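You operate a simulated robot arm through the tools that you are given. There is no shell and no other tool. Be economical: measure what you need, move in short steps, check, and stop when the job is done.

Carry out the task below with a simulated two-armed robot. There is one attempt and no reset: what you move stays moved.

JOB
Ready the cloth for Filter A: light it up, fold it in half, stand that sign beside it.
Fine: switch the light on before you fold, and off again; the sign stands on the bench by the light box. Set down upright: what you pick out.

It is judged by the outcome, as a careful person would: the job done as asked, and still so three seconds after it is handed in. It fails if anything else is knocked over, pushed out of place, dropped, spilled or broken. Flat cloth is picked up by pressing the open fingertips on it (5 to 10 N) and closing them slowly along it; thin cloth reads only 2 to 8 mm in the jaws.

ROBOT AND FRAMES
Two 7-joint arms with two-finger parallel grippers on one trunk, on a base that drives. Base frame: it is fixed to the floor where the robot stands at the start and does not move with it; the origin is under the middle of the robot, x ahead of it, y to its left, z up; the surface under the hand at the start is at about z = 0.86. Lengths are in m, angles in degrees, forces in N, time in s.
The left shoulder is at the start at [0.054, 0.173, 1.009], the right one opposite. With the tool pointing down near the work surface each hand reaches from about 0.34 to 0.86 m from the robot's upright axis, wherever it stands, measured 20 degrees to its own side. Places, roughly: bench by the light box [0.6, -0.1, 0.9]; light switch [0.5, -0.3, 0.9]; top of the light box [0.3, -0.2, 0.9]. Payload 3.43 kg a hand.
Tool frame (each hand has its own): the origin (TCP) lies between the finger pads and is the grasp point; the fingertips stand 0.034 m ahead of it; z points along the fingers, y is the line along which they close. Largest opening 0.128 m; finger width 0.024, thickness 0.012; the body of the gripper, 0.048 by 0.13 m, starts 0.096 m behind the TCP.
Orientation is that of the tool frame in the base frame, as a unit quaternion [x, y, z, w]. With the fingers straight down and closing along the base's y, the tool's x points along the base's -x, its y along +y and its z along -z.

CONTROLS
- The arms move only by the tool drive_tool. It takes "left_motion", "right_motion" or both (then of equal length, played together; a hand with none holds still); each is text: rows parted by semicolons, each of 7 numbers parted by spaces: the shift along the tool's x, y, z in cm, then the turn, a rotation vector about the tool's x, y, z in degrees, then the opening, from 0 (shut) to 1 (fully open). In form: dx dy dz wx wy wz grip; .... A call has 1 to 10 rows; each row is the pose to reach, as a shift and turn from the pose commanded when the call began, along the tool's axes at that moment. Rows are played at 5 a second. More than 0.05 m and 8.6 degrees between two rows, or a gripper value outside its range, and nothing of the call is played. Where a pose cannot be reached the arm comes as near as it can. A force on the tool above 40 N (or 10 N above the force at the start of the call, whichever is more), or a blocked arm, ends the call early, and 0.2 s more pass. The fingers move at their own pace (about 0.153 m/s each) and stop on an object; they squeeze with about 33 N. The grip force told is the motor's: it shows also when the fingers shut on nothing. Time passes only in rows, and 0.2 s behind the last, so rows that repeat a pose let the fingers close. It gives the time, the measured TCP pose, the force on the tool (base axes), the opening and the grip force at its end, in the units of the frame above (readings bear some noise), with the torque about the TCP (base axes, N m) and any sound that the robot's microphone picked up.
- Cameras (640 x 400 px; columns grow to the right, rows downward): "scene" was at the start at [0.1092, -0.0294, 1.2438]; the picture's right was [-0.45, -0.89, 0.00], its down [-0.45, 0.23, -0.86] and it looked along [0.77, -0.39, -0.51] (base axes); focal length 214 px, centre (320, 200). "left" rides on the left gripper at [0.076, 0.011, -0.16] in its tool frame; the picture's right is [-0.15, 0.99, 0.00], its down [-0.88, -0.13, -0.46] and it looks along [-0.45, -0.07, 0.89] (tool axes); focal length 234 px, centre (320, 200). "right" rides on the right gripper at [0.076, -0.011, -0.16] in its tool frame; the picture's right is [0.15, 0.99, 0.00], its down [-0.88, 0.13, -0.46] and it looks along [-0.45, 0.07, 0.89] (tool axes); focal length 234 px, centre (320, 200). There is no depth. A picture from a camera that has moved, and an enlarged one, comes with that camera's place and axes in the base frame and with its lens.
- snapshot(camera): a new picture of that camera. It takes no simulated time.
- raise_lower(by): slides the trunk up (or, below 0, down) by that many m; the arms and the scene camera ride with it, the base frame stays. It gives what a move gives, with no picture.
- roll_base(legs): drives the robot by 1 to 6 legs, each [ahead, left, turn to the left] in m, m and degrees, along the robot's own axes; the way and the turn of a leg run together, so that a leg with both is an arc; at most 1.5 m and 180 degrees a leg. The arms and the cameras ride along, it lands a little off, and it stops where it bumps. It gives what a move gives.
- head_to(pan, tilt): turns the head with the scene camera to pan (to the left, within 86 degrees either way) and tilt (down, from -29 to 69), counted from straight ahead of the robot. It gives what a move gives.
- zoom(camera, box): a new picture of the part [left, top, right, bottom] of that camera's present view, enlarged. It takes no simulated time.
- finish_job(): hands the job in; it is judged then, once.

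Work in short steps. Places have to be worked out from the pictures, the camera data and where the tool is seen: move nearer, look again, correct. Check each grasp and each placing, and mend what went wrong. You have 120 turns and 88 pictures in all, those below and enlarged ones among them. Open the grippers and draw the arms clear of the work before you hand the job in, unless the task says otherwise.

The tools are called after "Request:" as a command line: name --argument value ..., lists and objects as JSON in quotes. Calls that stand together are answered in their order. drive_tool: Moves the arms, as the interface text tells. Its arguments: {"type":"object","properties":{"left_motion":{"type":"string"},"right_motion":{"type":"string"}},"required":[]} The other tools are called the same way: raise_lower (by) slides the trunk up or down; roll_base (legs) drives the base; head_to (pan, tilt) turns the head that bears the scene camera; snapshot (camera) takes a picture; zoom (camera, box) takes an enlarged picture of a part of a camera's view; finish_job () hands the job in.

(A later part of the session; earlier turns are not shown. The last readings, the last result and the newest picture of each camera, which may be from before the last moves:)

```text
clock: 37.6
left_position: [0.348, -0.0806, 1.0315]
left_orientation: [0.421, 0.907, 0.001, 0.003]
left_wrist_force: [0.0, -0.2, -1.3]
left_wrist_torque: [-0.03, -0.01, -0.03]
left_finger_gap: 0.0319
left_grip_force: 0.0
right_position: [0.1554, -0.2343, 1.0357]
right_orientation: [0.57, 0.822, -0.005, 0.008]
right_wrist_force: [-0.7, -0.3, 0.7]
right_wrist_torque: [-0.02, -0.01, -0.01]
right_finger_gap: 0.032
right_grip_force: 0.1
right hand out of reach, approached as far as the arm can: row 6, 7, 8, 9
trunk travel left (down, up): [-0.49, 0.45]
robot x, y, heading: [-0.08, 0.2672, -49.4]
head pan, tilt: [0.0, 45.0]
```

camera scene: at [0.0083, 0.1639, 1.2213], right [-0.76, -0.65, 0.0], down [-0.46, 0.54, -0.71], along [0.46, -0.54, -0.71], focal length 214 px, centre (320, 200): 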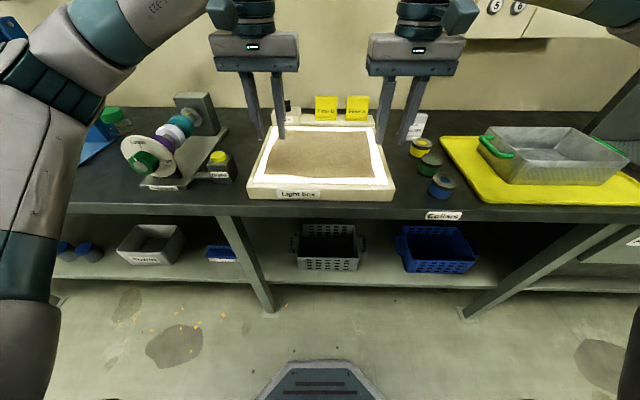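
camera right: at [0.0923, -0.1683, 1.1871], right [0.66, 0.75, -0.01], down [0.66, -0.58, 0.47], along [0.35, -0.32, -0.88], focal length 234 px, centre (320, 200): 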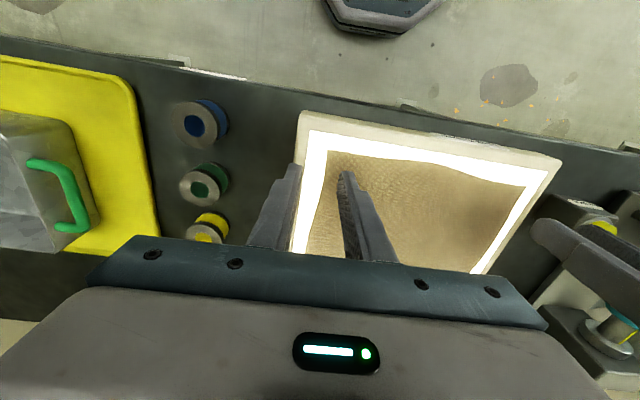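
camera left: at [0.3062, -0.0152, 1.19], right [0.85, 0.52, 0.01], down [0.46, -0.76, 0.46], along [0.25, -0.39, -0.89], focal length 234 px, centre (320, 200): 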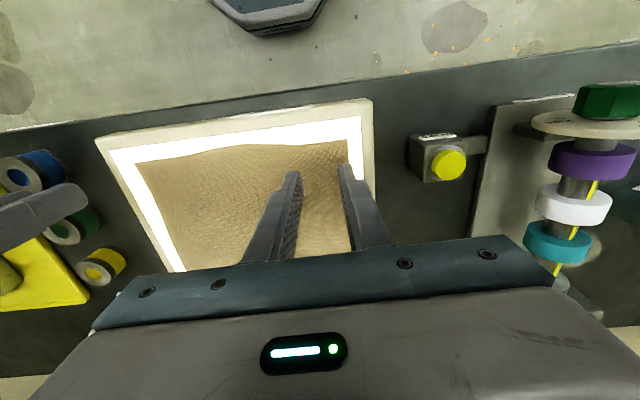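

The limit is sideways, whatever the wrist angle. The left arm reaches further inward, so I shift the base 6.5 cm to the left.

Request:
roll_base --legs '[[-0.01, 0.065, 0]]'

Request:
drive_tool --right_motion "0 0 0 0 0 -8 0.25; 0 0 0 0 0 -16 0.25; 0 0 0 0 0 -20 0.25; 0 0 0 0 0 -20 0.25"

```text
clock: 38.6
left_position: [0.3911, -0.0299, 1.0288]
left_orientation: [0.421, 0.907, 0.002, 0.002]
left_wrist_force: [-0.1, 0.5, -0.5]
left_wrist_torque: [-0.03, 0.05, -0.01]
left_finger_gap: 0.0319
left_grip_force: 0.0
right_position: [0.1992, -0.1836, 1.0357]
right_orientation: [0.57, 0.822, -0.006, 0.008]
right_wrist_force: [1.0, 0.2, -0.4]
right_wrist_torque: [-0.06, 0.02, 0.03]
right_finger_gap: 0.0322
right_grip_force: 0.0
trunk travel left (down, up): [-0.49, 0.45]
robot x, y, heading: [-0.0358, 0.3148, -49.4]
head pan, tilt: [0.0, 45.0]
```

```text
clock: 39.6
left_position: [0.3905, -0.0298, 1.0281]
left_orientation: [0.422, 0.907, 0.001, 0.003]
left_wrist_force: [0.2, 0.4, -0.6]
left_wrist_torque: [0.01, 0.01, -0.01]
left_finger_gap: 0.032
left_grip_force: 0.1
right_position: [0.198, -0.1845, 1.036]
right_orientation: [0.417, 0.909, -0.006, 0.007]
right_wrist_force: [-0.7, 0.4, -0.4]
right_wrist_torque: [-0.02, -0.01, 0.0]
right_finger_gap: 0.0318
right_grip_force: 0.1
trunk travel left (down, up): [-0.49, 0.45]
robot x, y, heading: [-0.0355, 0.3157, -49.6]
head pan, tilt: [0.0, 45.0]
```

Now both hands move to their grasp points and lower to about 5 cm above the cloth.

Request:
drive_tool --left_motion "-0.9 -3.4 0 0 0 0 0.25; -1.8 -6.8 0 0 0 0 0.25; -1.8 -6.8 1.4 0 0 0 0.25; -1.8 -6.8 3.3 0 0 0 0.25; -1.8 -6.8 4.8 0 0 0 0.25; -1.8 -6.8 4.8 0 0 0 0.25" --right_motion "-0.5 -1 0 0 0 0 0.25; -1 -2 0 0 0 0 0.25; -1 -2 2 0 0 0 0.25; -1 -2 4 0 0 0 0.25; -1 -2 5.6 0 0 0 0.25; -1 -2 5.6 0 0 0 0.25"

Request:
zoom --camera "right" --box '[200, 80, 440, 230]'

Request:
zoom --camera "left" --box '[200, 80, 440, 230]'

Request:
snapshot --camera "scene"

```text
clock: 41.0
left_position: [0.3509, -0.089, 0.9815]
left_orientation: [0.422, 0.907, 0.001, 0.003]
left_wrist_force: [0.1, -0.6, -0.6]
left_wrist_torque: [0.0, 0.03, 0.01]
left_finger_gap: 0.032
left_grip_force: 0.1
right_position: [0.1893, -0.2046, 0.9801]
right_orientation: [0.419, 0.908, -0.005, 0.007]
right_wrist_force: [0.3, 0.0, -0.7]
right_wrist_torque: [0.01, 0.02, 0.02]
right_finger_gap: 0.0323
right_grip_force: 0.0
trunk travel left (down, up): [-0.49, 0.45]
robot x, y, heading: [-0.0392, 0.3176, -49.4]
head pan, tilt: [0.0, 45.0]
```

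```text
2.67 times, centred on (320, 155) of right
camera zoom: at [0.1297, -0.1525, 1.1382], right [0.66, 0.75, -0.01], down [0.67, -0.58, 0.47], along [0.35, -0.31, -0.88], focal length 624 px, centre (320, 320)
```

zoom: 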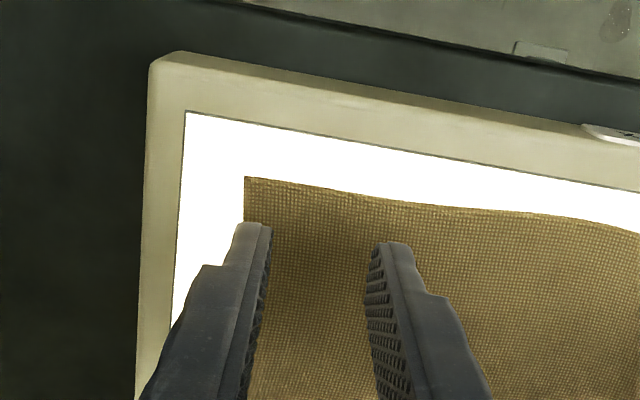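

```text
2.67 times, centred on (320, 155) of left
camera zoom: at [0.3099, -0.0237, 1.1424], right [0.85, 0.53, 0.01], down [0.46, -0.76, 0.46], along [0.25, -0.39, -0.89], focal length 624 px, centre (320, 320)
```

zoom: 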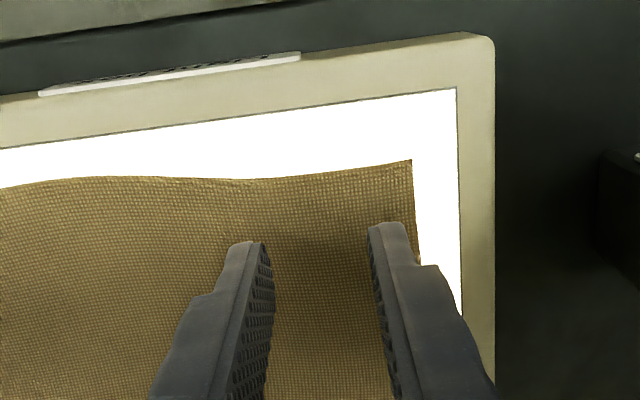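

```text
52 pictures are left
camera scene: at [0.0512, 0.2137, 1.2213], right [-0.76, -0.65, 0.0], down [-0.46, 0.54, -0.71], along [0.46, -0.54, -0.71], focal length 214 px, centre (320, 200)
```

scene: 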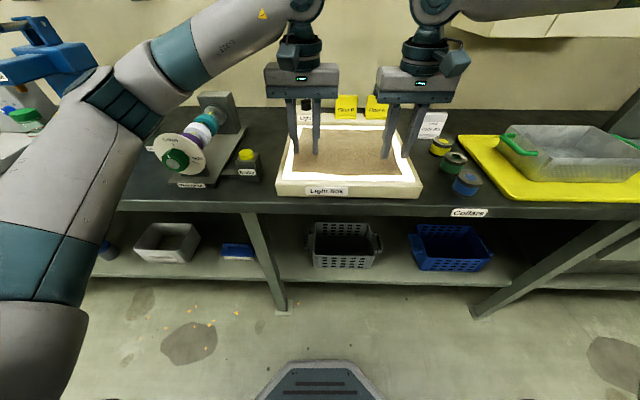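

Both hands sit about 1.5–2 cm inside the near edge. I nudge the left 5 mm outward both ways and lower towards contact.

Request:
drive_tool --left_motion "0.6 0.5 0 0 0 0 0.25; 0.6 0.5 1.2 0 0 0 0.25; 0.6 0.5 2.2 0 0 0 0.25; 0.6 0.5 2.2 0 0 0 0.25" --right_motion "0 0 0 0 0 0 0.25; 0 0 1.2 0 0 0 0.25; 0 0 2.2 0 0 0 0.25; 0 0 2.2 0 0 0 0.25"

Request:
drive_tool --left_motion "0 0 0.3 0 0 0 0.25; 0 0 0.6 0 0 0 0.25; 0 0 0.9 0 0 0 0.25; 0 0 0.9 0 0 0 0.25" --right_motion "0 0 0.3 0 0 0 0.25; 0 0 0.6 0 0 0 0.25; 0 0 0.9 0 0 0 0.25; 0 0 0.9 0 0 0 0.25"

```text
clock: 42.0
left_position: [0.3514, -0.0806, 0.959]
left_orientation: [0.422, 0.907, 0.003, 0.004]
left_wrist_force: [0.3, -0.6, 0.6]
left_wrist_torque: [0.0, -0.01, -0.03]
left_finger_gap: 0.032
left_grip_force: 0.0
right_position: [0.1902, -0.2062, 0.9582]
right_orientation: [0.419, 0.908, -0.006, 0.006]
right_wrist_force: [0.4, -0.4, 0.0]
right_wrist_torque: [0.02, 0.01, 0.01]
right_finger_gap: 0.0317
right_grip_force: 0.0
trunk travel left (down, up): [-0.49, 0.45]
robot x, y, heading: [-0.0385, 0.3162, -49.7]
head pan, tilt: [0.0, 45.0]
```

```text
clock: 43.0
left_position: [0.3516, -0.0811, 0.9499]
left_orientation: [0.421, 0.907, 0.002, 0.003]
left_wrist_force: [0.5, -0.9, 0.1]
left_wrist_torque: [-0.01, 0.02, -0.01]
left_finger_gap: 0.032
left_grip_force: 0.1
right_position: [0.1905, -0.2058, 0.9499]
right_orientation: [0.418, 0.908, -0.006, 0.007]
right_wrist_force: [-0.1, 0.3, -0.3]
right_wrist_torque: [-0.01, 0.01, -0.02]
right_finger_gap: 0.0319
right_grip_force: 0.1
trunk travel left (down, up): [-0.49, 0.45]
robot x, y, heading: [-0.0377, 0.3177, -49.7]
head pan, tilt: [0.0, 45.0]
```

Tips at z 0.916, no contact yet. I go on in small steps.

Request:
drive_tool --left_motion "0 0 0.2 0 0 0 0.25; 0 0 0.4 0 0 0 0.25; 0 0 0.6 0 0 0 0.25; 0 0 0.6 0 0 0 0.25" --right_motion "0 0 0.2 0 0 0 0.25; 0 0 0.4 0 0 0 0.25; 0 0 0.6 0 0 0 0.25; 0 0 0.6 0 0 0 0.25"

Request:
zoom --camera "left" --box '[240, 80, 400, 180]'

```text
clock: 44.0
left_position: [0.3513, -0.0814, 0.9435]
left_orientation: [0.422, 0.907, 0.002, 0.003]
left_wrist_force: [-0.9, 0.1, 0.2]
left_wrist_torque: [0.0, -0.05, 0.0]
left_finger_gap: 0.032
left_grip_force: 0.1
right_position: [0.1913, -0.2073, 0.943]
right_orientation: [0.419, 0.908, -0.006, 0.007]
right_wrist_force: [0.1, 0.3, 0.2]
right_wrist_torque: [0.0, -0.03, -0.02]
right_finger_gap: 0.032
right_grip_force: 0.1
trunk travel left (down, up): [-0.49, 0.45]
robot x, y, heading: [-0.0372, 0.3119, -49.3]
head pan, tilt: [0.0, 45.0]
```

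```text
4.00 times, centred on (320, 130) of left
camera zoom: at [0.3102, -0.0146, 1.1047], right [0.85, 0.53, 0.01], down [0.46, -0.76, 0.46], along [0.25, -0.39, -0.89], focal length 937 px, centre (320, 480)
```

zoom: 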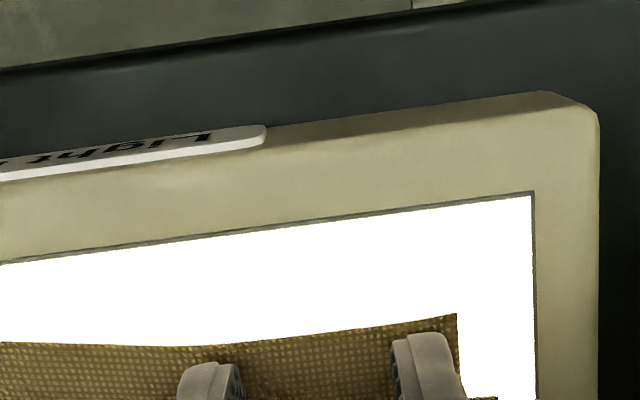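

No contact yet at tip height 0.909; the left outer finger is close to the side edge, so I move it 3 mm inward and lower on.

Request:
drive_tool --left_motion "-0.2 -0.4 0.2 0 0 0 0.25; -0.2 -0.4 0.4 0 0 0 0.25; -0.2 -0.4 0.6 0 0 0 0.25; -0.2 -0.4 0.8 0 0 0 0.25; -0.2 -0.4 0.8 0 0 0 0.25" --right_motion "0 0.1 0.2 0 0 0 0.25; 0 0.1 0.4 0 0 0 0.25; 0 0.1 0.6 0 0 0 0.25; 0 0.1 0.8 0 0 0 0.25; 0 0.1 0.8 0 0 0 0.25"

```text
clock: 45.0
left_position: [0.3476, -0.0823, 0.94]
left_orientation: [0.421, 0.907, -0.001, 0.005]
left_wrist_force: [0.7, 1.8, 12.9]
left_wrist_torque: [0.11, 0.07, -0.01]
left_finger_gap: 0.0319
left_grip_force: 0.0
right_position: [0.1888, -0.2061, 0.9416]
right_orientation: [0.419, 0.908, -0.007, 0.013]
right_wrist_force: [-2.5, -0.3, 16.4]
right_wrist_torque: [0.16, 0.1, 0.0]
right_finger_gap: 0.0314
right_grip_force: 0.1
trunk travel left (down, up): [-0.49, 0.45]
robot x, y, heading: [-0.0364, 0.3161, -49.5]
head pan, tilt: [0.0, 45.0]
stopped in row 5 (right hand): the force on the tool passed its limit at 42 N (the readings are from after the stop); the commanded pose is now the measured one
```

Contact at TCP z ≈ 0.941, pressing 13 and 16 N. I ease both off slightly.

Request:
drive_tool --left_motion "0 0 -0.05 0 0 0 0.25; 0 0 -0.05 0 0 0 0.25" --right_motion "0 0 -0.08 0 0 0 0.25; 0 0 -0.08 0 0 0 0.25"

```text
clock: 45.6
left_position: [0.3497, -0.0832, 0.9411]
left_orientation: [0.422, 0.907, -0.001, 0.006]
left_wrist_force: [-2.1, 2.0, 16.5]
left_wrist_torque: [0.09, 0.17, -0.01]
left_finger_gap: 0.0319
left_grip_force: 0.1
right_position: [0.191, -0.2066, 0.9408]
right_orientation: [0.419, 0.908, -0.007, 0.013]
right_wrist_force: [-1.2, -0.5, 17.5]
right_wrist_torque: [0.12, 0.01, 0.0]
right_finger_gap: 0.0317
right_grip_force: 0.1
trunk travel left (down, up): [-0.49, 0.45]
robot x, y, heading: [-0.0365, 0.313, -49.5]
head pan, tilt: [0.0, 45.0]
```

Request:
drive_tool --left_motion "0 0 -0.12 0 0 0 0.25; 0 0 -0.12 0 0 0 0.25" --right_motion "0 0 -0.12 0 0 0 0.25; 0 0 -0.12 0 0 0 0.25"

```text
clock: 46.2
left_position: [0.3487, -0.0828, 0.9405]
left_orientation: [0.421, 0.907, 0.0, 0.005]
left_wrist_force: [-2.4, 2.2, 10.8]
left_wrist_torque: [0.08, 0.19, -0.04]
left_finger_gap: 0.0317
left_grip_force: 0.0
right_position: [0.1915, -0.2052, 0.9404]
right_orientation: [0.419, 0.908, -0.007, 0.012]
right_wrist_force: [0.1, 0.4, 16.0]
right_wrist_torque: [0.19, -0.03, -0.01]
right_finger_gap: 0.0316
right_grip_force: 0.0
trunk travel left (down, up): [-0.49, 0.45]
robot x, y, heading: [-0.0385, 0.3197, -49.6]
head pan, tilt: [0.0, 45.0]
```

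Left is near 10 N; right needs a bit more relief. I ease again and close both slowly along the cloth.

Request:
drive_tool --left_motion "0 0 -0.06 0 0 0 0.25; 0 0 -0.06 0 0 0 0.22; 0 0 -0.06 0 0 0 0.19; 0 0 -0.06 0 0 0 0.16; 0 0 -0.06 0 0 0 0.13; 0 0 -0.06 0 0 0 0.10; 0 0 -0.06 0 0 0 0.07; 0 0 -0.06 0 0 0 0.04; 0 0 -0.06 0 0 0 0.01; 0 0 -0.06 0 0 0 0" --right_motion "0 0 -0.18 0 0 0 0.25; 0 0 -0.18 0 0 0 0.22; 0 0 -0.18 0 0 0 0.19; 0 0 -0.18 0 0 0 0.16; 0 0 -0.18 0 0 0 0.13; 0 0 -0.18 0 0 0 0.10; 0 0 -0.18 0 0 0 0.07; 0 0 -0.18 0 0 0 0.04; 0 0 -0.18 0 0 0 0.01; 0 0 -0.18 0 0 0 0"

Request:
snapshot --camera "left"

Request:
snapshot --camera "right"

```text
clock: 48.4
left_position: [0.3489, -0.0859, 0.9405]
left_orientation: [0.422, 0.906, -0.001, 0.004]
left_wrist_force: [-9.6, -8.2, 2.5]
left_wrist_torque: [-0.22, 0.33, 0.05]
left_finger_gap: 0.0018
left_grip_force: 33.0
right_position: [0.1925, -0.2062, 0.9402]
right_orientation: [0.418, 0.908, -0.006, 0.011]
right_wrist_force: [8.6, 8.6, 1.5]
right_wrist_torque: [0.28, -0.3, 0.03]
right_finger_gap: 0.0019
right_grip_force: 32.7
trunk travel left (down, up): [-0.49, 0.45]
robot x, y, heading: [-0.0401, 0.3139, -49.6]
head pan, tilt: [0.0, 45.0]
```

```text
50 pictures are left
camera left: at [0.3074, -0.0185, 1.1012], right [0.85, 0.53, 0.0], down [0.46, -0.76, 0.46], along [0.24, -0.39, -0.89], focal length 234 px, centre (320, 200)
```

left: 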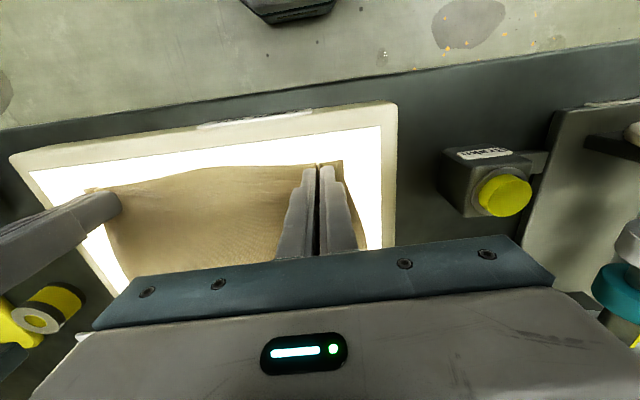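

```text
49 pictures are left
camera right: at [0.1315, -0.1538, 1.0987], right [0.66, 0.75, -0.01], down [0.66, -0.58, 0.48], along [0.36, -0.32, -0.88], focal length 234 px, centre (320, 200)
```

right: 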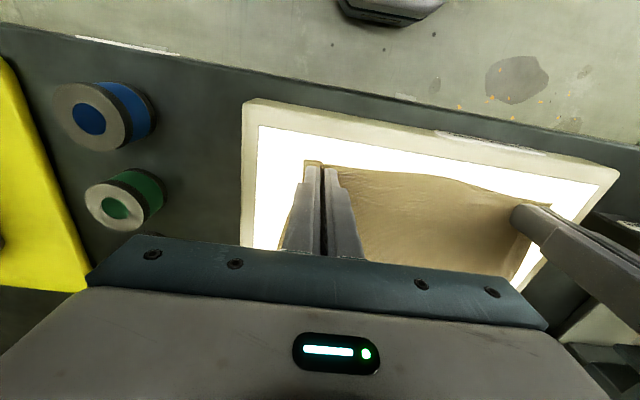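

Both jaws hold cloth (≈2 mm), but folding away from me would need the hands to tip over backwards beside the signs. Pulling the far edge toward me is the better fold (hands can tilt forward naturally), so I release gently and lift.

Request:
drive_tool --left_motion "0 -0.5 -0.1 0 0 0 0; 0 -0.5 -0.1 0 0 0 0.1; 0 -0.5 -0.1 0 0 0 0.25; 0 -0.5 -1 0 0 0 0.25; 0 -0.5 -4 0 0 0 0.25; 0 -0.5 -8 0 0 0 0.25; 0 -0.5 -12 0 0 0 0.25" --right_motion "0 0.5 -0.1 0 0 0 0; 0 0.5 -0.1 0 0 0 0.1; 0 0.5 -0.1 0 0 0 0.25; 0 0.5 -1 0 0 0 0.25; 0 0.5 -4 0 0 0 0.25; 0 0.5 -8 0 0 0 0.25; 0 0.5 -12 0 0 0 0.25"

Request:
snapshot --camera "scene"

```text
clock: 50.0
left_position: [0.3447, -0.0885, 1.0603]
left_orientation: [0.422, 0.906, 0.0, 0.003]
left_wrist_force: [0.4, -0.2, -0.1]
left_wrist_torque: [-0.01, -0.01, 0.03]
left_finger_gap: 0.0323
left_grip_force: 0.0
right_position: [0.1923, -0.2009, 1.0602]
right_orientation: [0.419, 0.908, -0.007, 0.009]
right_wrist_force: [0.4, -0.4, 0.1]
right_wrist_torque: [0.01, 0.01, 0.01]
right_finger_gap: 0.0319
right_grip_force: 0.1
trunk travel left (down, up): [-0.49, 0.45]
robot x, y, heading: [-0.0315, 0.3132, -49.6]
head pan, tilt: [0.0, 45.0]
```

```text
48 pictures are left
camera scene: at [0.0509, 0.2139, 1.2212], right [-0.76, -0.65, 0.0], down [-0.46, 0.54, -0.71], along [0.46, -0.54, -0.71], focal length 214 px, centre (320, 200)
```

scene: 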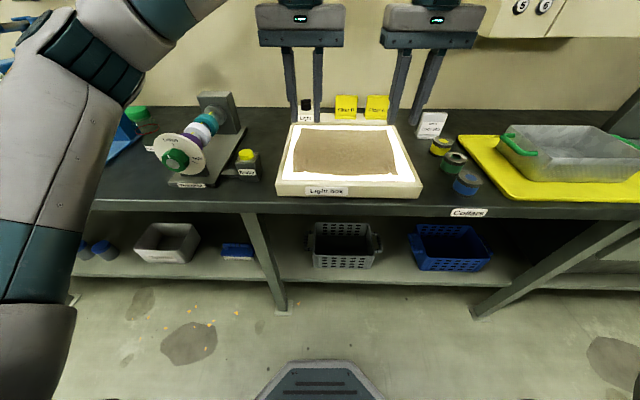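

The cloth lies flat again. I zoom to locate the far corners now that the surface height (z 0.906) is known.

Request:
zoom --camera "scene" --box '[264, 90, 440, 200]'

```text
3.64 times, centred on (352, 145) of scene
camera zoom: at [0.0509, 0.2139, 1.2212], right [-0.76, -0.65, 0.0], down [-0.46, 0.54, -0.71], along [0.46, -0.54, -0.71], focal length 780 px, centre (204, 400)
```

zoom: 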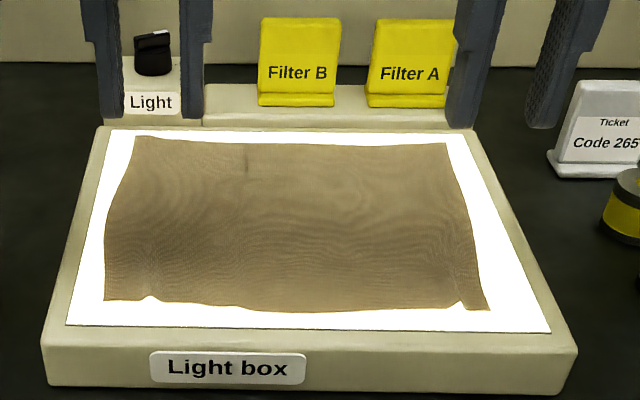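

Far corners are at about [0.505, -0.236] and [0.301, -0.398]. I drive 5 cm ahead and 2.5 cm right (hands are well above everything) to have both in reach.

Request:
roll_base --legs '[[0.05, -0.025, 0]]'

```text
clock: 51.0
left_position: [0.3599, -0.143, 1.058]
left_orientation: [0.421, 0.907, 0.001, 0.003]
left_wrist_force: [0.2, -0.9, -0.2]
left_wrist_torque: [0.05, 0.01, 0.0]
left_finger_gap: 0.0323
left_grip_force: 0.0
right_position: [0.2076, -0.2546, 1.0602]
right_orientation: [0.419, 0.908, -0.006, 0.01]
right_wrist_force: [0.5, -0.1, 0.4]
right_wrist_torque: [0.06, 0.01, 0.01]
right_finger_gap: 0.0322
right_grip_force: 0.0
trunk travel left (down, up): [-0.49, 0.45]
robot x, y, heading: [-0.0225, 0.261, -49.5]
head pan, tilt: [0.0, 45.0]
```

Now both hands move forward over the far edge, staying above the signs.

Request:
drive_tool --left_motion "-4 0.5 0 0 0 0 0.25; -8 1 0 0 0 0 0.25; -12 1.5 0 0 0 0 0.25; -15.9 2 0 0 0 0 0.25; -15.9 2 2 0 0 0 0.25; -15.9 2 2 0 0 0 0.25" --right_motion "-4 0.2 0 0 0 0 0.25; -8 0.4 0 0 0 0 0.25; -12 0.6 0 0 0 0 0.25; -16.4 0.8 0 0 0 0 0.25; -16.4 0.8 2 0 0 0 0.25; -16.4 0.8 2 0 0 0 0.25"

Request:
zoom --camera "left" --box '[160, 60, 480, 260]'

Request:
zoom --camera "right" --box '[160, 60, 480, 260]'

```text
clock: 52.4
left_position: [0.4772, -0.2488, 1.0409]
left_orientation: [0.422, 0.907, 0.001, 0.004]
left_wrist_force: [-0.6, -0.4, 0.8]
left_wrist_torque: [-0.01, 0.01, 0.0]
left_finger_gap: 0.032
left_grip_force: 0.0
right_position: [0.2282, -0.3455, 1.0413]
right_orientation: [0.42, 0.907, -0.005, 0.012]
right_wrist_force: [0.9, 0.2, 0.9]
right_wrist_torque: [-0.04, -0.01, -0.02]
right_finger_gap: 0.0319
right_grip_force: 0.0
right hand out of reach, approached as far as the arm can: row 1, 2, 3, 4, 5, 6
trunk travel left (down, up): [-0.49, 0.45]
robot x, y, heading: [-0.0225, 0.2631, -49.6]
head pan, tilt: [0.0, 45.0]
```

```text
2.00 times, centred on (320, 160) of left
camera zoom: at [0.4364, -0.1836, 1.2017], right [0.85, 0.53, 0.01], down [0.46, -0.76, 0.46], along [0.25, -0.39, -0.89], focal length 468 px, centre (320, 280)
```

zoom: 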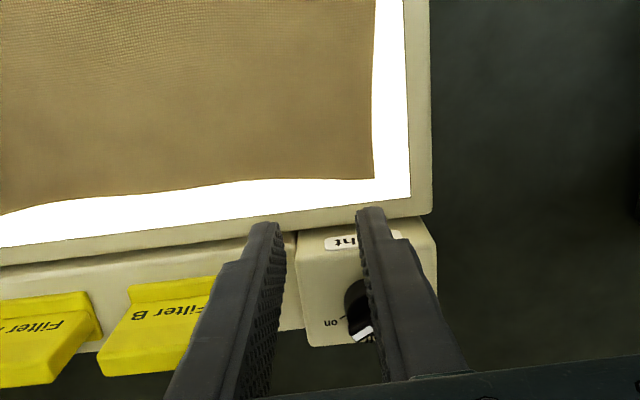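

```text
2.00 times, centred on (320, 160) of right
camera zoom: at [0.1664, -0.2924, 1.1986], right [0.66, 0.75, 0.0], down [0.66, -0.58, 0.48], along [0.36, -0.32, -0.88], focal length 468 px, centre (320, 280)
```

zoom: 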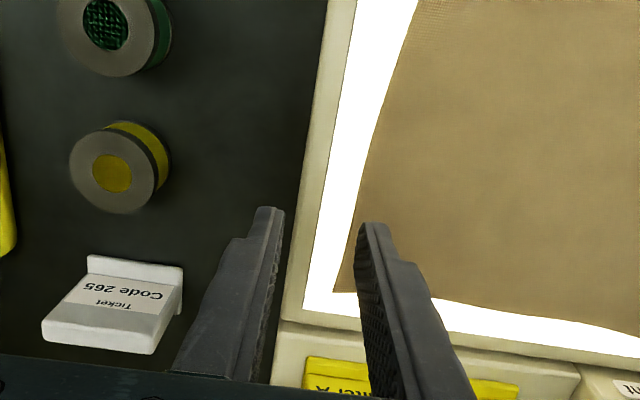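

The right arm's inward limit is about 18° right of my centre line. I test how far the left arm reaches inward (raised well above the signs) before shifting the base.

Request:
drive_tool --left_motion "0 0 -4 0 0 0 0.25; 4 -3 -4 0 0 0 0.25; 6 -6 -4 0 0 0 0.25; 6 -9 -4 0 0 0 0.25; 6 -12 -4 0 0 0 0.25; 6 -12 -4 0 0 0 0.25"

```text
clock: 53.8
left_position: [0.3488, -0.2799, 1.0802]
left_orientation: [0.421, 0.907, 0.0, 0.003]
left_wrist_force: [-0.4, -0.6, 0.3]
left_wrist_torque: [-0.01, 0.0, -0.05]
left_finger_gap: 0.0318
left_grip_force: 0.0
right_position: [0.2288, -0.3459, 1.0418]
right_orientation: [0.42, 0.907, -0.006, 0.011]
right_wrist_force: [-0.5, 0.1, 0.0]
right_wrist_torque: [0.04, 0.04, 0.0]
right_finger_gap: 0.0319
right_grip_force: 0.1
trunk travel left (down, up): [-0.49, 0.45]
robot x, y, heading: [-0.0259, 0.2625, -49.4]
head pan, tilt: [0.0, 45.0]
```

The left arm reaches well inward, so I shift the base 8 cm further left.

Request:
roll_base --legs '[[-0.01, 0.085, 0]]'

```text
clock: 54.9
left_position: [0.4064, -0.217, 1.0802]
left_orientation: [0.422, 0.907, 0.0, 0.004]
left_wrist_force: [0.9, 0.0, -0.2]
left_wrist_torque: [-0.04, 0.03, -0.01]
left_finger_gap: 0.032
left_grip_force: 0.1
right_position: [0.2881, -0.2819, 1.0414]
right_orientation: [0.42, 0.907, -0.007, 0.012]
right_wrist_force: [0.5, 0.2, 0.3]
right_wrist_torque: [-0.03, 0.05, 0.02]
right_finger_gap: 0.0321
right_grip_force: 0.0
trunk travel left (down, up): [-0.49, 0.45]
robot x, y, heading: [0.0383, 0.3239, -49.5]
head pan, tilt: [0.0, 45.0]
```

Both targets should now be in reach: left [0.478, -0.248], right [0.318, -0.372]. I move over them and lower to 5 cm above contact.

Request:
drive_tool --left_motion "-3.5 1.7 0 0 0 0 0.25; -7 3.5 0 0 0 0 0.25; -7 3.5 3.5 0 0 0 0.25; -7 3.5 7 0 0 0 0.25; -7 3.5 9 0 0 0 0.25; -7 3.5 9 0 0 0 0.25" --right_motion "-4 -1.7 0 0 0 0 0.25; -8.8 -3.5 0 0 0 0 0.25; -8.8 -3.5 2 0 0 0 0.25; -8.8 -3.5 4 0 0 0 0.25; -8.8 -3.5 5 0 0 0 0.25; -8.8 -3.5 5 0 0 0 0.25"

Request:
zoom --camera "left" --box '[200, 80, 440, 230]'

Request:
zoom --camera "right" --box '[200, 80, 440, 230]'

```text
refused: row 2 steps farther than a row can; nothing moved
```

```text
2.67 times, centred on (320, 155) of left
camera zoom: at [0.3657, -0.1505, 1.2405], right [0.85, 0.53, 0.0], down [0.46, -0.76, 0.46], along [0.25, -0.39, -0.89], focal length 624 px, centre (320, 320)
```

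zoom: 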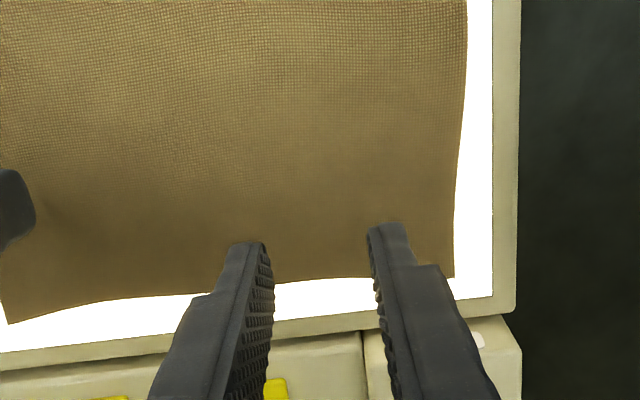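

```text
2.67 times, centred on (320, 155) of right
camera zoom: at [0.2263, -0.2279, 1.1988], right [0.66, 0.75, -0.01], down [0.66, -0.58, 0.48], along [0.36, -0.32, -0.88], focal length 624 px, centre (320, 320)
```

zoom: 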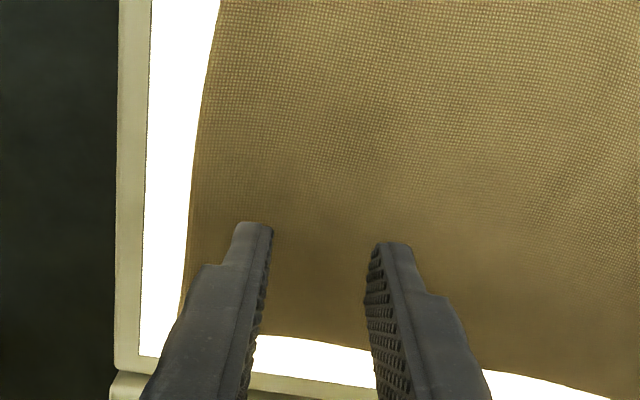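

The second row was a bit too long; I send the same path in shorter rows.

Request:
drive_tool --left_motion "-2.5 1.2 0 0 0 0 0.25; -5 2.4 0 0 0 0 0.25; -7 3.5 0 0 0 0 0.25; -7 3.5 3.5 0 0 0 0.25; -7 3.5 7 0 0 0 0.25; -7 3.5 9 0 0 0 0.25; -7 3.5 9 0 0 0 0.25" --right_motion "-3 -1.2 0 0 0 0 0.25; -6 -2.4 0 0 0 0 0.25; -8.8 -3.5 0 0 0 0 0.25; -8.8 -3.5 2 0 0 0 0.25; -8.8 -3.5 4 0 0 0 0.25; -8.8 -3.5 5 0 0 0 0.25; -8.8 -3.5 5 0 0 0 0.25"

Request:
zoom --camera "left" --box '[200, 80, 440, 230]'

Request:
zoom --camera "right" --box '[200, 80, 440, 230]'

```text
clock: 56.5
left_position: [0.4803, -0.2488, 0.99]
left_orientation: [0.422, 0.907, 0.001, 0.004]
left_wrist_force: [-0.2, -0.2, 0.8]
left_wrist_torque: [0.0, 0.0, -0.01]
left_finger_gap: 0.032
left_grip_force: 0.0
left hand out of reach, approached as far as the arm can: row 3
right_position: [0.2921, -0.3678, 0.99]
right_orientation: [0.422, 0.907, -0.006, 0.012]
right_wrist_force: [0.3, 0.4, 0.4]
right_wrist_torque: [0.02, 0.01, 0.0]
right_finger_gap: 0.0319
right_grip_force: 0.0
right hand out of reach, approached as far as the arm can: row 1, 2, 3, 4, 5, 6, 7
trunk travel left (down, up): [-0.49, 0.45]
robot x, y, heading: [0.0359, 0.3242, -49.1]
head pan, tilt: [0.0, 45.0]
```

```text
2.67 times, centred on (320, 155) of left
camera zoom: at [0.4379, -0.1829, 1.1507], right [0.85, 0.53, 0.0], down [0.46, -0.76, 0.46], along [0.25, -0.39, -0.89], focal length 624 px, centre (320, 320)
```

zoom: 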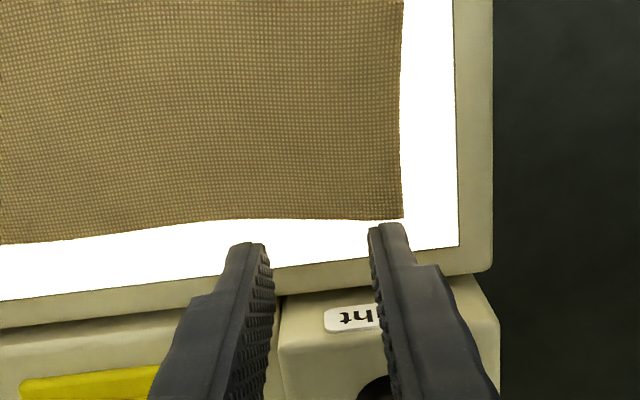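

```text
2.67 times, centred on (320, 155) of right
camera zoom: at [0.2295, -0.3133, 1.1483], right [0.66, 0.75, 0.0], down [0.66, -0.58, 0.48], along [0.36, -0.32, -0.88], focal length 624 px, centre (320, 320)
```

zoom: 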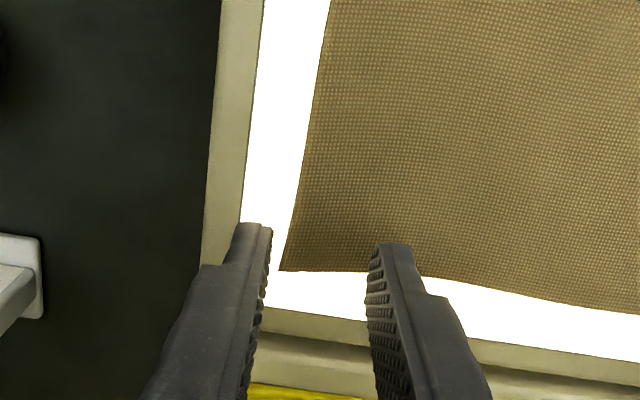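

The right is 1.5–2 cm short still. I raise both, shift the base 4 cm more to the left, and return.

Request:
drive_tool --left_motion "1.5 0 -4 0 0 0 0.25; 3 0 -7 0 0 0 0.25; 3 0 -7 0 0 0 0.25" --right_motion "1.5 0 -4 0 0 0 0.25; 3 0 -7 0 0 0 0.25; 3 0 -7 0 0 0 0.25"

Request:
roll_base --legs '[[0.0, 0.045, 0]]'

```text
clock: 57.2
left_position: [0.46, -0.226, 1.0585]
left_orientation: [0.422, 0.907, 0.001, 0.003]
left_wrist_force: [0.1, -1.1, 0.2]
left_wrist_torque: [0.01, 0.08, -0.01]
left_finger_gap: 0.0318
left_grip_force: 0.1
right_position: [0.2685, -0.3429, 1.0603]
right_orientation: [0.42, 0.907, -0.004, 0.011]
right_wrist_force: [0.2, 0.2, -0.4]
right_wrist_torque: [0.02, -0.02, -0.01]
right_finger_gap: 0.032
right_grip_force: 0.1
trunk travel left (down, up): [-0.49, 0.45]
robot x, y, heading: [0.0333, 0.3237, -49.3]
head pan, tilt: [0.0, 45.0]
```

```text
clock: 58.1
left_position: [0.4918, -0.1977, 1.0588]
left_orientation: [0.422, 0.907, 0.001, 0.004]
left_wrist_force: [-0.6, 0.2, 0.2]
left_wrist_torque: [-0.02, 0.05, 0.02]
left_finger_gap: 0.0318
left_grip_force: 0.0
right_position: [0.302, -0.3132, 1.0601]
right_orientation: [0.422, 0.907, -0.006, 0.011]
right_wrist_force: [-0.4, -0.4, -0.1]
right_wrist_torque: [0.0, -0.01, 0.02]
right_finger_gap: 0.0319
right_grip_force: 0.0
trunk travel left (down, up): [-0.49, 0.45]
robot x, y, heading: [0.0703, 0.3544, -49.7]
head pan, tilt: [0.0, 45.0]
```

Now back over the far corners and down to about 1.5 cm above contact.

Request:
drive_tool --left_motion "-1.4 -2.1 0 0 0 0 0.25; -2.8 -4.2 0 0 0 0 0.25; -2.8 -4.2 3.5 0 0 0 0.25; -2.8 -4.2 7 0 0 0 0.25; -2.8 -4.2 9 0 0 0 0.25; -2.8 -4.2 9 0 0 0 0.25" --right_motion "-2.7 -1.4 0 0 0 0 0.25; -5.3 -2.8 0 0 0 0 0.25; -5.3 -2.8 3.5 0 0 0 0.25; -5.3 -2.8 7 0 0 0 0.25; -5.3 -2.8 9 0 0 0 0.25; -5.3 -2.8 9 0 0 0 0.25"

Request:
zoom --camera "left" --box '[200, 80, 440, 230]'

Request:
zoom --camera "right" --box '[200, 80, 440, 230]'

```text
clock: 59.5
left_position: [0.4782, -0.2461, 0.9684]
left_orientation: [0.422, 0.907, 0.0, 0.003]
left_wrist_force: [0.5, -0.2, 0.2]
left_wrist_torque: [-0.03, -0.03, 0.0]
left_finger_gap: 0.032
left_grip_force: 0.0
left hand out of reach, approached as far as the arm can: row 2
right_position: [0.3144, -0.3764, 0.9711]
right_orientation: [0.42, 0.907, -0.006, 0.012]
right_wrist_force: [0.9, -0.3, 0.4]
right_wrist_torque: [-0.01, -0.03, 0.01]
right_finger_gap: 0.0321
right_grip_force: 0.2
right hand out of reach, approached as far as the arm can: row 1, 2, 3, 4
trunk travel left (down, up): [-0.49, 0.45]
robot x, y, heading: [0.0708, 0.355, -49.5]
head pan, tilt: [0.0, 45.0]
```

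```text
2.67 times, centred on (320, 155) of left
camera zoom: at [0.4361, -0.1805, 1.1287], right [0.85, 0.52, 0.0], down [0.46, -0.76, 0.46], along [0.25, -0.39, -0.89], focal length 624 px, centre (320, 320)
```

zoom: 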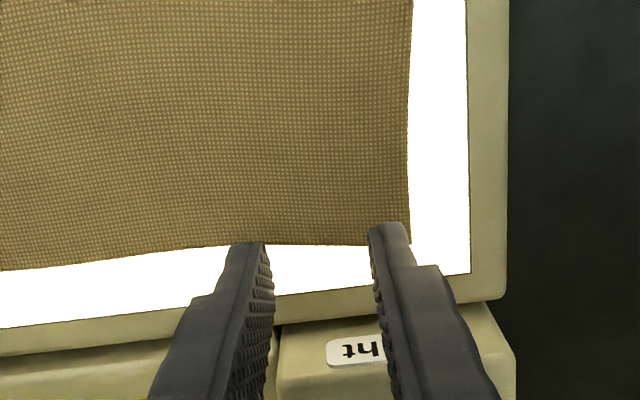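

```text
2.67 times, centred on (320, 155) of right
camera zoom: at [0.2546, -0.3214, 1.129], right [0.66, 0.75, 0.0], down [0.66, -0.58, 0.48], along [0.36, -0.32, -0.88], focal length 624 px, centre (320, 320)
```

zoom: 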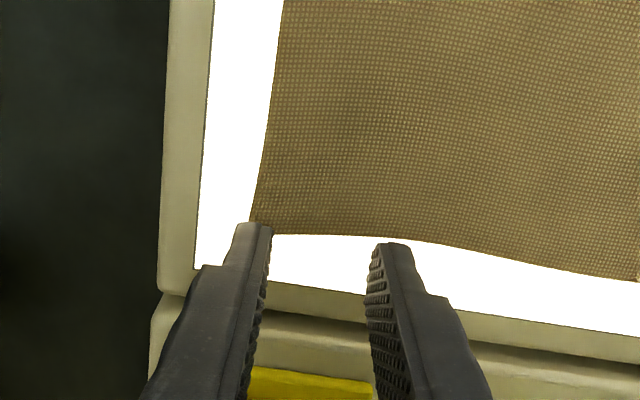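

Both are positioned (right needs 5 mm back). I lower to just contact.

Request:
drive_tool --left_motion "0 0 1.2 0 0 0 0.25; 0 0 2.3 0 0 0 0.25; 0 0 2.8 0 0 0 0.25; 0 0 2.8 0 0 0 0.25" --right_motion "0.5 0 1.2 0 0 0 0.25; 0.5 0 2.5 0 0 0 0.25; 0.5 0 3.1 0 0 0 0.25; 0.5 0 3.1 0 0 0 0.25"

```text
clock: 60.5
left_position: [0.4786, -0.2463, 0.9408]
left_orientation: [0.423, 0.906, 0.0, 0.005]
left_wrist_force: [0.0, 0.6, -0.2]
left_wrist_torque: [-0.01, 0.02, -0.03]
left_finger_gap: 0.0318
left_grip_force: 0.1
right_position: [0.3123, -0.3709, 0.9419]
right_orientation: [0.422, 0.907, -0.007, 0.011]
right_wrist_force: [0.1, -0.8, 0.3]
right_wrist_torque: [-0.02, -0.01, 0.01]
right_finger_gap: 0.032
right_grip_force: 0.0
trunk travel left (down, up): [-0.49, 0.45]
robot x, y, heading: [0.073, 0.3542, -49.7]
head pan, tilt: [0.0, 45.0]
```

Request:
drive_tool --left_motion "0 0 0.12 0 0 0 0.25; 0 0 0.25 0 0 0 0.25; 0 0 0.25 0 0 0 0.25" --right_motion "0 0 0.12 0 0 0 0.25; 0 0 0.3 0 0 0 0.25; 0 0 0.3 0 0 0 0.25"

```text
clock: 61.4
left_position: [0.4768, -0.2455, 0.941]
left_orientation: [0.421, 0.907, 0.0, 0.005]
left_wrist_force: [0.4, -1.8, 7.8]
left_wrist_torque: [-0.09, 0.04, 0.0]
left_finger_gap: 0.0322
left_grip_force: 0.1
right_position: [0.3127, -0.3698, 0.9398]
right_orientation: [0.421, 0.907, -0.008, 0.013]
right_wrist_force: [1.1, -3.7, 13.4]
right_wrist_torque: [-0.03, 0.08, 0.0]
right_finger_gap: 0.0321
right_grip_force: 0.0
trunk travel left (down, up): [-0.49, 0.45]
robot x, y, heading: [0.0688, 0.3552, -49.9]
head pan, tilt: [0.0, 45.0]
```

Left presses 7.8 N, right 13 N; I ease the right 1 mm and close both slowly.

Request:
drive_tool --left_motion "0 0 0 0 0 0 0.25; 0 0 0 0 0 0 0.22; 0 0 0 0 0 0 0.19; 0 0 0 0 0 0 0.16; 0 0 0 0 0 0 0.13; 0 0 0 0 0 0 0.10; 0 0 0 0 0 0 0.07; 0 0 0 0 0 0 0.04; 0 0 0 0 0 0 0.01; 0 0 0 0 0 0 0" --right_motion "0 0 -0.1 0 0 0 0.25; 0 0 -0.1 0 0 0 0.22; 0 0 -0.1 0 0 0 0.19; 0 0 -0.1 0 0 0 0.16; 0 0 -0.1 0 0 0 0.13; 0 0 -0.1 0 0 0 0.10; 0 0 -0.1 0 0 0 0.07; 0 0 -0.1 0 0 0 0.04; 0 0 -0.1 0 0 0 0.01; 0 0 -0.1 0 0 0 0"

Request:
zoom --camera "left" --box '[200, 80, 440, 230]'

Request:
zoom --camera "right" --box '[200, 80, 440, 230]'

```text
clock: 63.5
left_position: [0.4768, -0.2453, 0.9404]
left_orientation: [0.422, 0.907, -0.001, 0.004]
left_wrist_force: [-3.0, -2.3, 14.7]
left_wrist_torque: [-0.05, 0.16, 0.02]
left_finger_gap: 0.0012
left_grip_force: 33.2
right_position: [0.3129, -0.3687, 0.9397]
right_orientation: [0.422, 0.907, -0.008, 0.012]
right_wrist_force: [3.2, 4.6, 6.1]
right_wrist_torque: [0.11, -0.12, -0.02]
right_finger_gap: 0.0021
right_grip_force: 32.8
trunk travel left (down, up): [-0.49, 0.45]
robot x, y, heading: [0.0716, 0.3553, -49.8]
head pan, tilt: [0.0, 45.0]
```

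```text
2.67 times, centred on (320, 155) of left
camera zoom: at [0.436, -0.1786, 1.101], right [0.85, 0.52, 0.0], down [0.46, -0.76, 0.46], along [0.25, -0.39, -0.89], focal length 624 px, centre (320, 320)
```

zoom: 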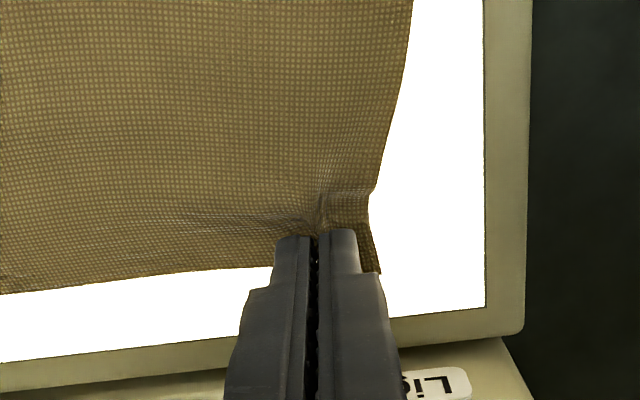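

```text
2.67 times, centred on (320, 155) of right
camera zoom: at [0.2514, -0.3144, 1.0982], right [0.66, 0.75, -0.01], down [0.66, -0.58, 0.48], along [0.36, -0.32, -0.88], focal length 624 px, centre (320, 320)
```

zoom: 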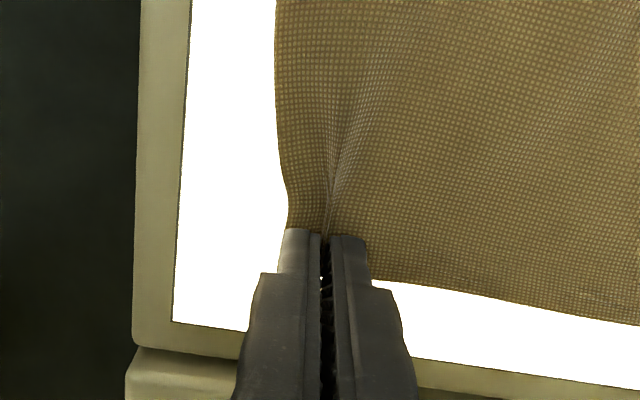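

Both seem to hold a pinch. I lift 3 cm, letting the hands come slightly together, and check.

Request:
drive_tool --left_motion "0 -0.3 -0.7 0 0 0 0; 0.3 -0.5 -1.5 0 0 0 0; 0.8 -0.5 -3 0 0 0 0; 0.8 -0.5 -3 0 0 0 0" --right_motion "0 0 -0.7 0 0 0 0; 0.3 0 -1.5 0 0 0 0; 0.8 0 -3 0 0 0 0; 0.8 0 -3 0 0 0 0"

Request:
zoom --camera "scene" --box '[240, 40, 480, 190]'

```text
clock: 64.5
left_position: [0.4685, -0.2429, 0.9697]
left_orientation: [0.421, 0.907, 0.001, 0.003]
left_wrist_force: [-0.3, -0.1, -0.5]
left_wrist_torque: [-0.01, 0.0, 0.0]
left_finger_gap: 0.0
left_grip_force: 33.0
right_position: [0.3073, -0.364, 0.9677]
right_orientation: [0.421, 0.907, -0.006, 0.011]
right_wrist_force: [-0.1, -0.3, -0.4]
right_wrist_torque: [-0.02, 0.0, -0.01]
right_finger_gap: 0.0021
right_grip_force: 33.0
trunk travel left (down, up): [-0.49, 0.45]
robot x, y, heading: [0.0701, 0.351, -49.8]
head pan, tilt: [0.0, 45.0]
```

```text
2.67 times, centred on (360, 115) of scene
camera zoom: at [0.1576, 0.2515, 1.2211], right [-0.76, -0.65, 0.0], down [-0.46, 0.54, -0.71], along [0.46, -0.54, -0.71], focal length 572 px, centre (213, 427)
```

zoom: 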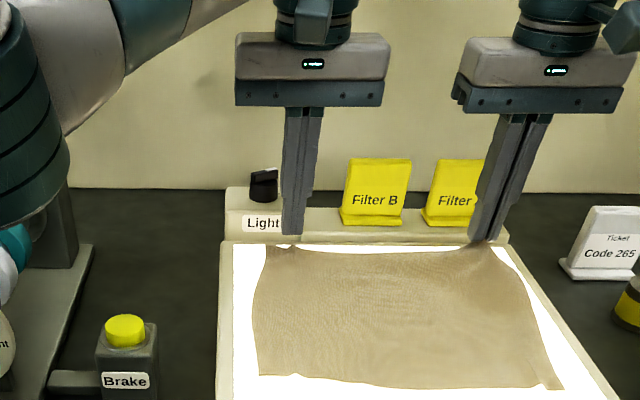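

The left slipped out; the right holds. I open the left and look at its corner again.

Request:
drive_tool --left_motion "0 0 -0.5 0 0 0 0.15; 0 0 -0.5 0 0 0 0.25; 0 0 -0.5 0 0 0 0.25"

Request:
zoom --camera "left" --box '[200, 80, 440, 230]'

```text
clock: 65.3
left_position: [0.4687, -0.2426, 0.9734]
left_orientation: [0.422, 0.907, 0.0, 0.005]
left_wrist_force: [0.4, 0.4, -0.1]
left_wrist_torque: [-0.01, -0.01, 0.0]
left_finger_gap: 0.0321
left_grip_force: 0.0
right_position: [0.3097, -0.3625, 0.9688]
right_orientation: [0.422, 0.907, -0.006, 0.011]
right_wrist_force: [-0.8, -0.2, -0.8]
right_wrist_torque: [-0.03, 0.04, -0.02]
right_finger_gap: 0.002
right_grip_force: 33.0
trunk travel left (down, up): [-0.49, 0.45]
robot x, y, heading: [0.0672, 0.3539, -49.7]
head pan, tilt: [0.0, 45.0]
```

```text
2.67 times, centred on (320, 155) of left
camera zoom: at [0.4275, -0.1767, 1.1346], right [0.85, 0.52, 0.0], down [0.46, -0.76, 0.46], along [0.25, -0.39, -0.89], focal length 624 px, centre (320, 320)
```

zoom: 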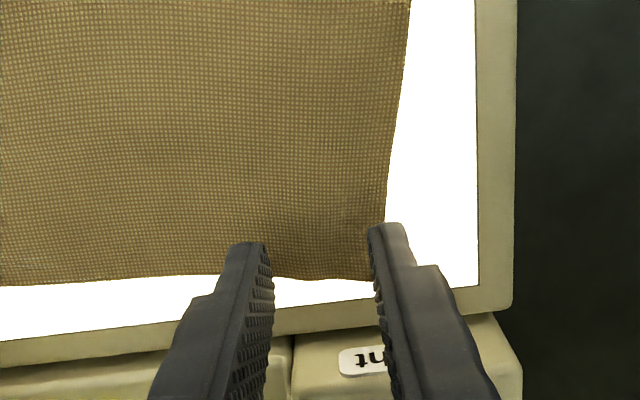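

The corner moved a little inward. I re-aim the left hand (6 mm inward, 6 mm forward, edge 1.4 cm outside its centre) and press.

Request:
drive_tool --left_motion "-0.6 -0.6 1 0 0 0 0.28; -0.6 -0.6 2.2 0 0 0 0.28; -0.6 -0.6 3.2 0 0 0 0.28; -0.6 -0.6 3.55 0 0 0 0.28; -0.6 -0.6 3.55 0 0 0 0.28"

```text
clock: 66.5
left_position: [0.4697, -0.252, 0.9404]
left_orientation: [0.423, 0.906, -0.001, 0.005]
left_wrist_force: [1.3, -0.9, 12.0]
left_wrist_torque: [-0.09, -0.03, 0.01]
left_finger_gap: 0.0359
left_grip_force: 0.1
right_position: [0.3078, -0.3629, 0.9698]
right_orientation: [0.421, 0.907, -0.006, 0.012]
right_wrist_force: [-0.8, 0.3, 0.3]
right_wrist_torque: [-0.02, 0.05, 0.01]
right_finger_gap: 0.002
right_grip_force: 33.0
trunk travel left (down, up): [-0.49, 0.45]
robot x, y, heading: [0.0681, 0.3559, -49.7]
head pan, tilt: [0.0, 45.0]
```

Pressing 12 N; I ease slightly and close slowly.

Request:
drive_tool --left_motion "0 0 -0.06 0 0 0 0.26; 0 0 -0.06 0 0 0 0.23; 0 0 -0.06 0 0 0 0.20; 0 0 -0.06 0 0 0 0.17; 0 0 -0.06 0 0 0 0.14; 0 0 -0.06 0 0 0 0.11; 0 0 -0.06 0 0 0 0.08; 0 0 -0.06 0 0 0 0.05; 0 0 -0.06 0 0 0 0.02; 0 0 -0.06 0 0 0 0"

Request:
drive_tool --left_motion "0 0 0 0 0 0 0; 0 0 -0.7 0 0 0 0; 0 0 -1.5 0 0 0 0; 0 0 -3 0 0 0 0; 0 0 -3 0 0 0 0"

Request:
zoom --camera "scene" --box '[240, 40, 480, 190]'

```text
clock: 68.8
left_position: [0.4681, -0.2499, 0.9406]
left_orientation: [0.423, 0.906, 0.0, 0.004]
left_wrist_force: [-5.1, -3.7, 13.4]
left_wrist_torque: [-0.08, 0.2, 0.0]
left_finger_gap: 0.0022
left_grip_force: 33.0
right_position: [0.3077, -0.3621, 0.9694]
right_orientation: [0.421, 0.907, -0.006, 0.011]
right_wrist_force: [5.5, 4.0, -0.2]
right_wrist_torque: [0.11, -0.19, -0.02]
right_finger_gap: 0.002
right_grip_force: 32.8
trunk travel left (down, up): [-0.49, 0.45]
robot x, y, heading: [0.0704, 0.351, -49.3]
head pan, tilt: [0.0, 45.0]
```

```text
clock: 70.0
left_position: [0.4682, -0.2514, 0.9683]
left_orientation: [0.421, 0.907, 0.001, 0.004]
left_wrist_force: [-2.1, -1.8, -0.4]
left_wrist_torque: [-0.09, 0.08, 0.05]
left_finger_gap: 0.0021
left_grip_force: 32.8
right_position: [0.308, -0.364, 0.9684]
right_orientation: [0.422, 0.907, -0.005, 0.011]
right_wrist_force: [2.4, 1.0, -0.1]
right_wrist_torque: [0.05, -0.13, -0.01]
right_finger_gap: 0.0019
right_grip_force: 32.4
trunk travel left (down, up): [-0.49, 0.45]
robot x, y, heading: [0.0686, 0.3534, -49.7]
head pan, tilt: [0.0, 45.0]
```

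```text
2.67 times, centred on (360, 115) of scene
camera zoom: at [0.1576, 0.2518, 1.2212], right [-0.76, -0.65, 0.0], down [-0.46, 0.54, -0.71], along [0.46, -0.54, -0.71], focal length 572 px, centre (213, 427)
```

zoom: 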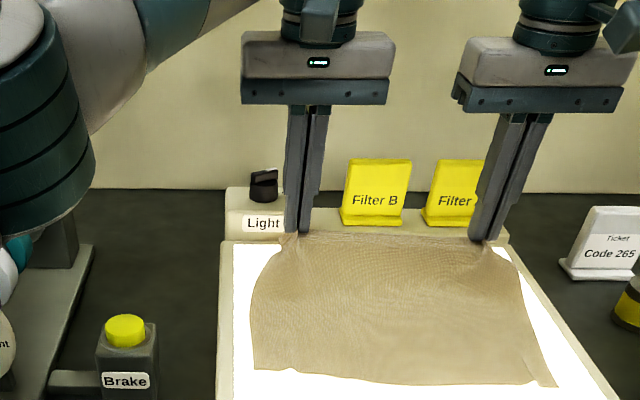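

Both corners are held. I fold toward me in an arc, tilting the fingers forward on the way; first half now.

Request:
drive_tool --left_motion "1.44 0.1 -1.69 0 -4 0 0; 3.59 0.2 -3.45 0 -10 0 0; 6.49 0.3 -5.05 0 -17 0 0; 9.38 0.4 -5.91 0 -24 0 0; 12.25 0.5 -5.91 0 -31 0 0; 12.25 0.5 -5.91 0 -31 0 0" --right_motion "1.44 0.1 -1.69 0 -4 0 0; 3.59 0.2 -3.45 0 -10 0 0; 6.49 0.3 -5.05 0 -17 0 0; 9.38 0.4 -5.91 0 -24 0 0; 12.25 0.5 -5.91 0 -31 0 0; 12.25 0.5 -5.91 0 -31 0 0"

Request:
zoom --camera "scene" --box '[200, 40, 520, 240]'

```text
clock: 71.3
left_position: [0.3946, -0.1569, 1.0252]
left_orientation: [0.407, 0.872, -0.113, 0.246]
left_wrist_force: [-3.6, -3.0, 0.0]
left_wrist_torque: [-0.03, 0.14, -0.05]
left_finger_gap: 0.0017
left_grip_force: 32.5
right_position: [0.231, -0.2669, 1.0238]
right_orientation: [0.404, 0.871, -0.116, 0.253]
right_wrist_force: [4.2, 3.0, 0.5]
right_wrist_torque: [0.07, -0.13, 0.1]
right_finger_gap: 0.0019
right_grip_force: 32.9
trunk travel left (down, up): [-0.49, 0.45]
robot x, y, heading: [0.069, 0.3546, -49.4]
head pan, tilt: [0.0, 45.0]
```

```text
2.00 times, centred on (360, 140) of scene
camera zoom: at [0.1584, 0.2507, 1.221], right [-0.76, -0.65, 0.0], down [-0.46, 0.54, -0.71], along [0.46, -0.54, -0.71], focal length 429 px, centre (240, 320)
```

zoom: 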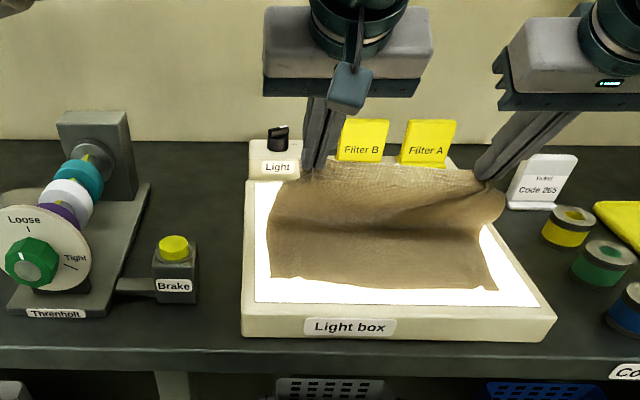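

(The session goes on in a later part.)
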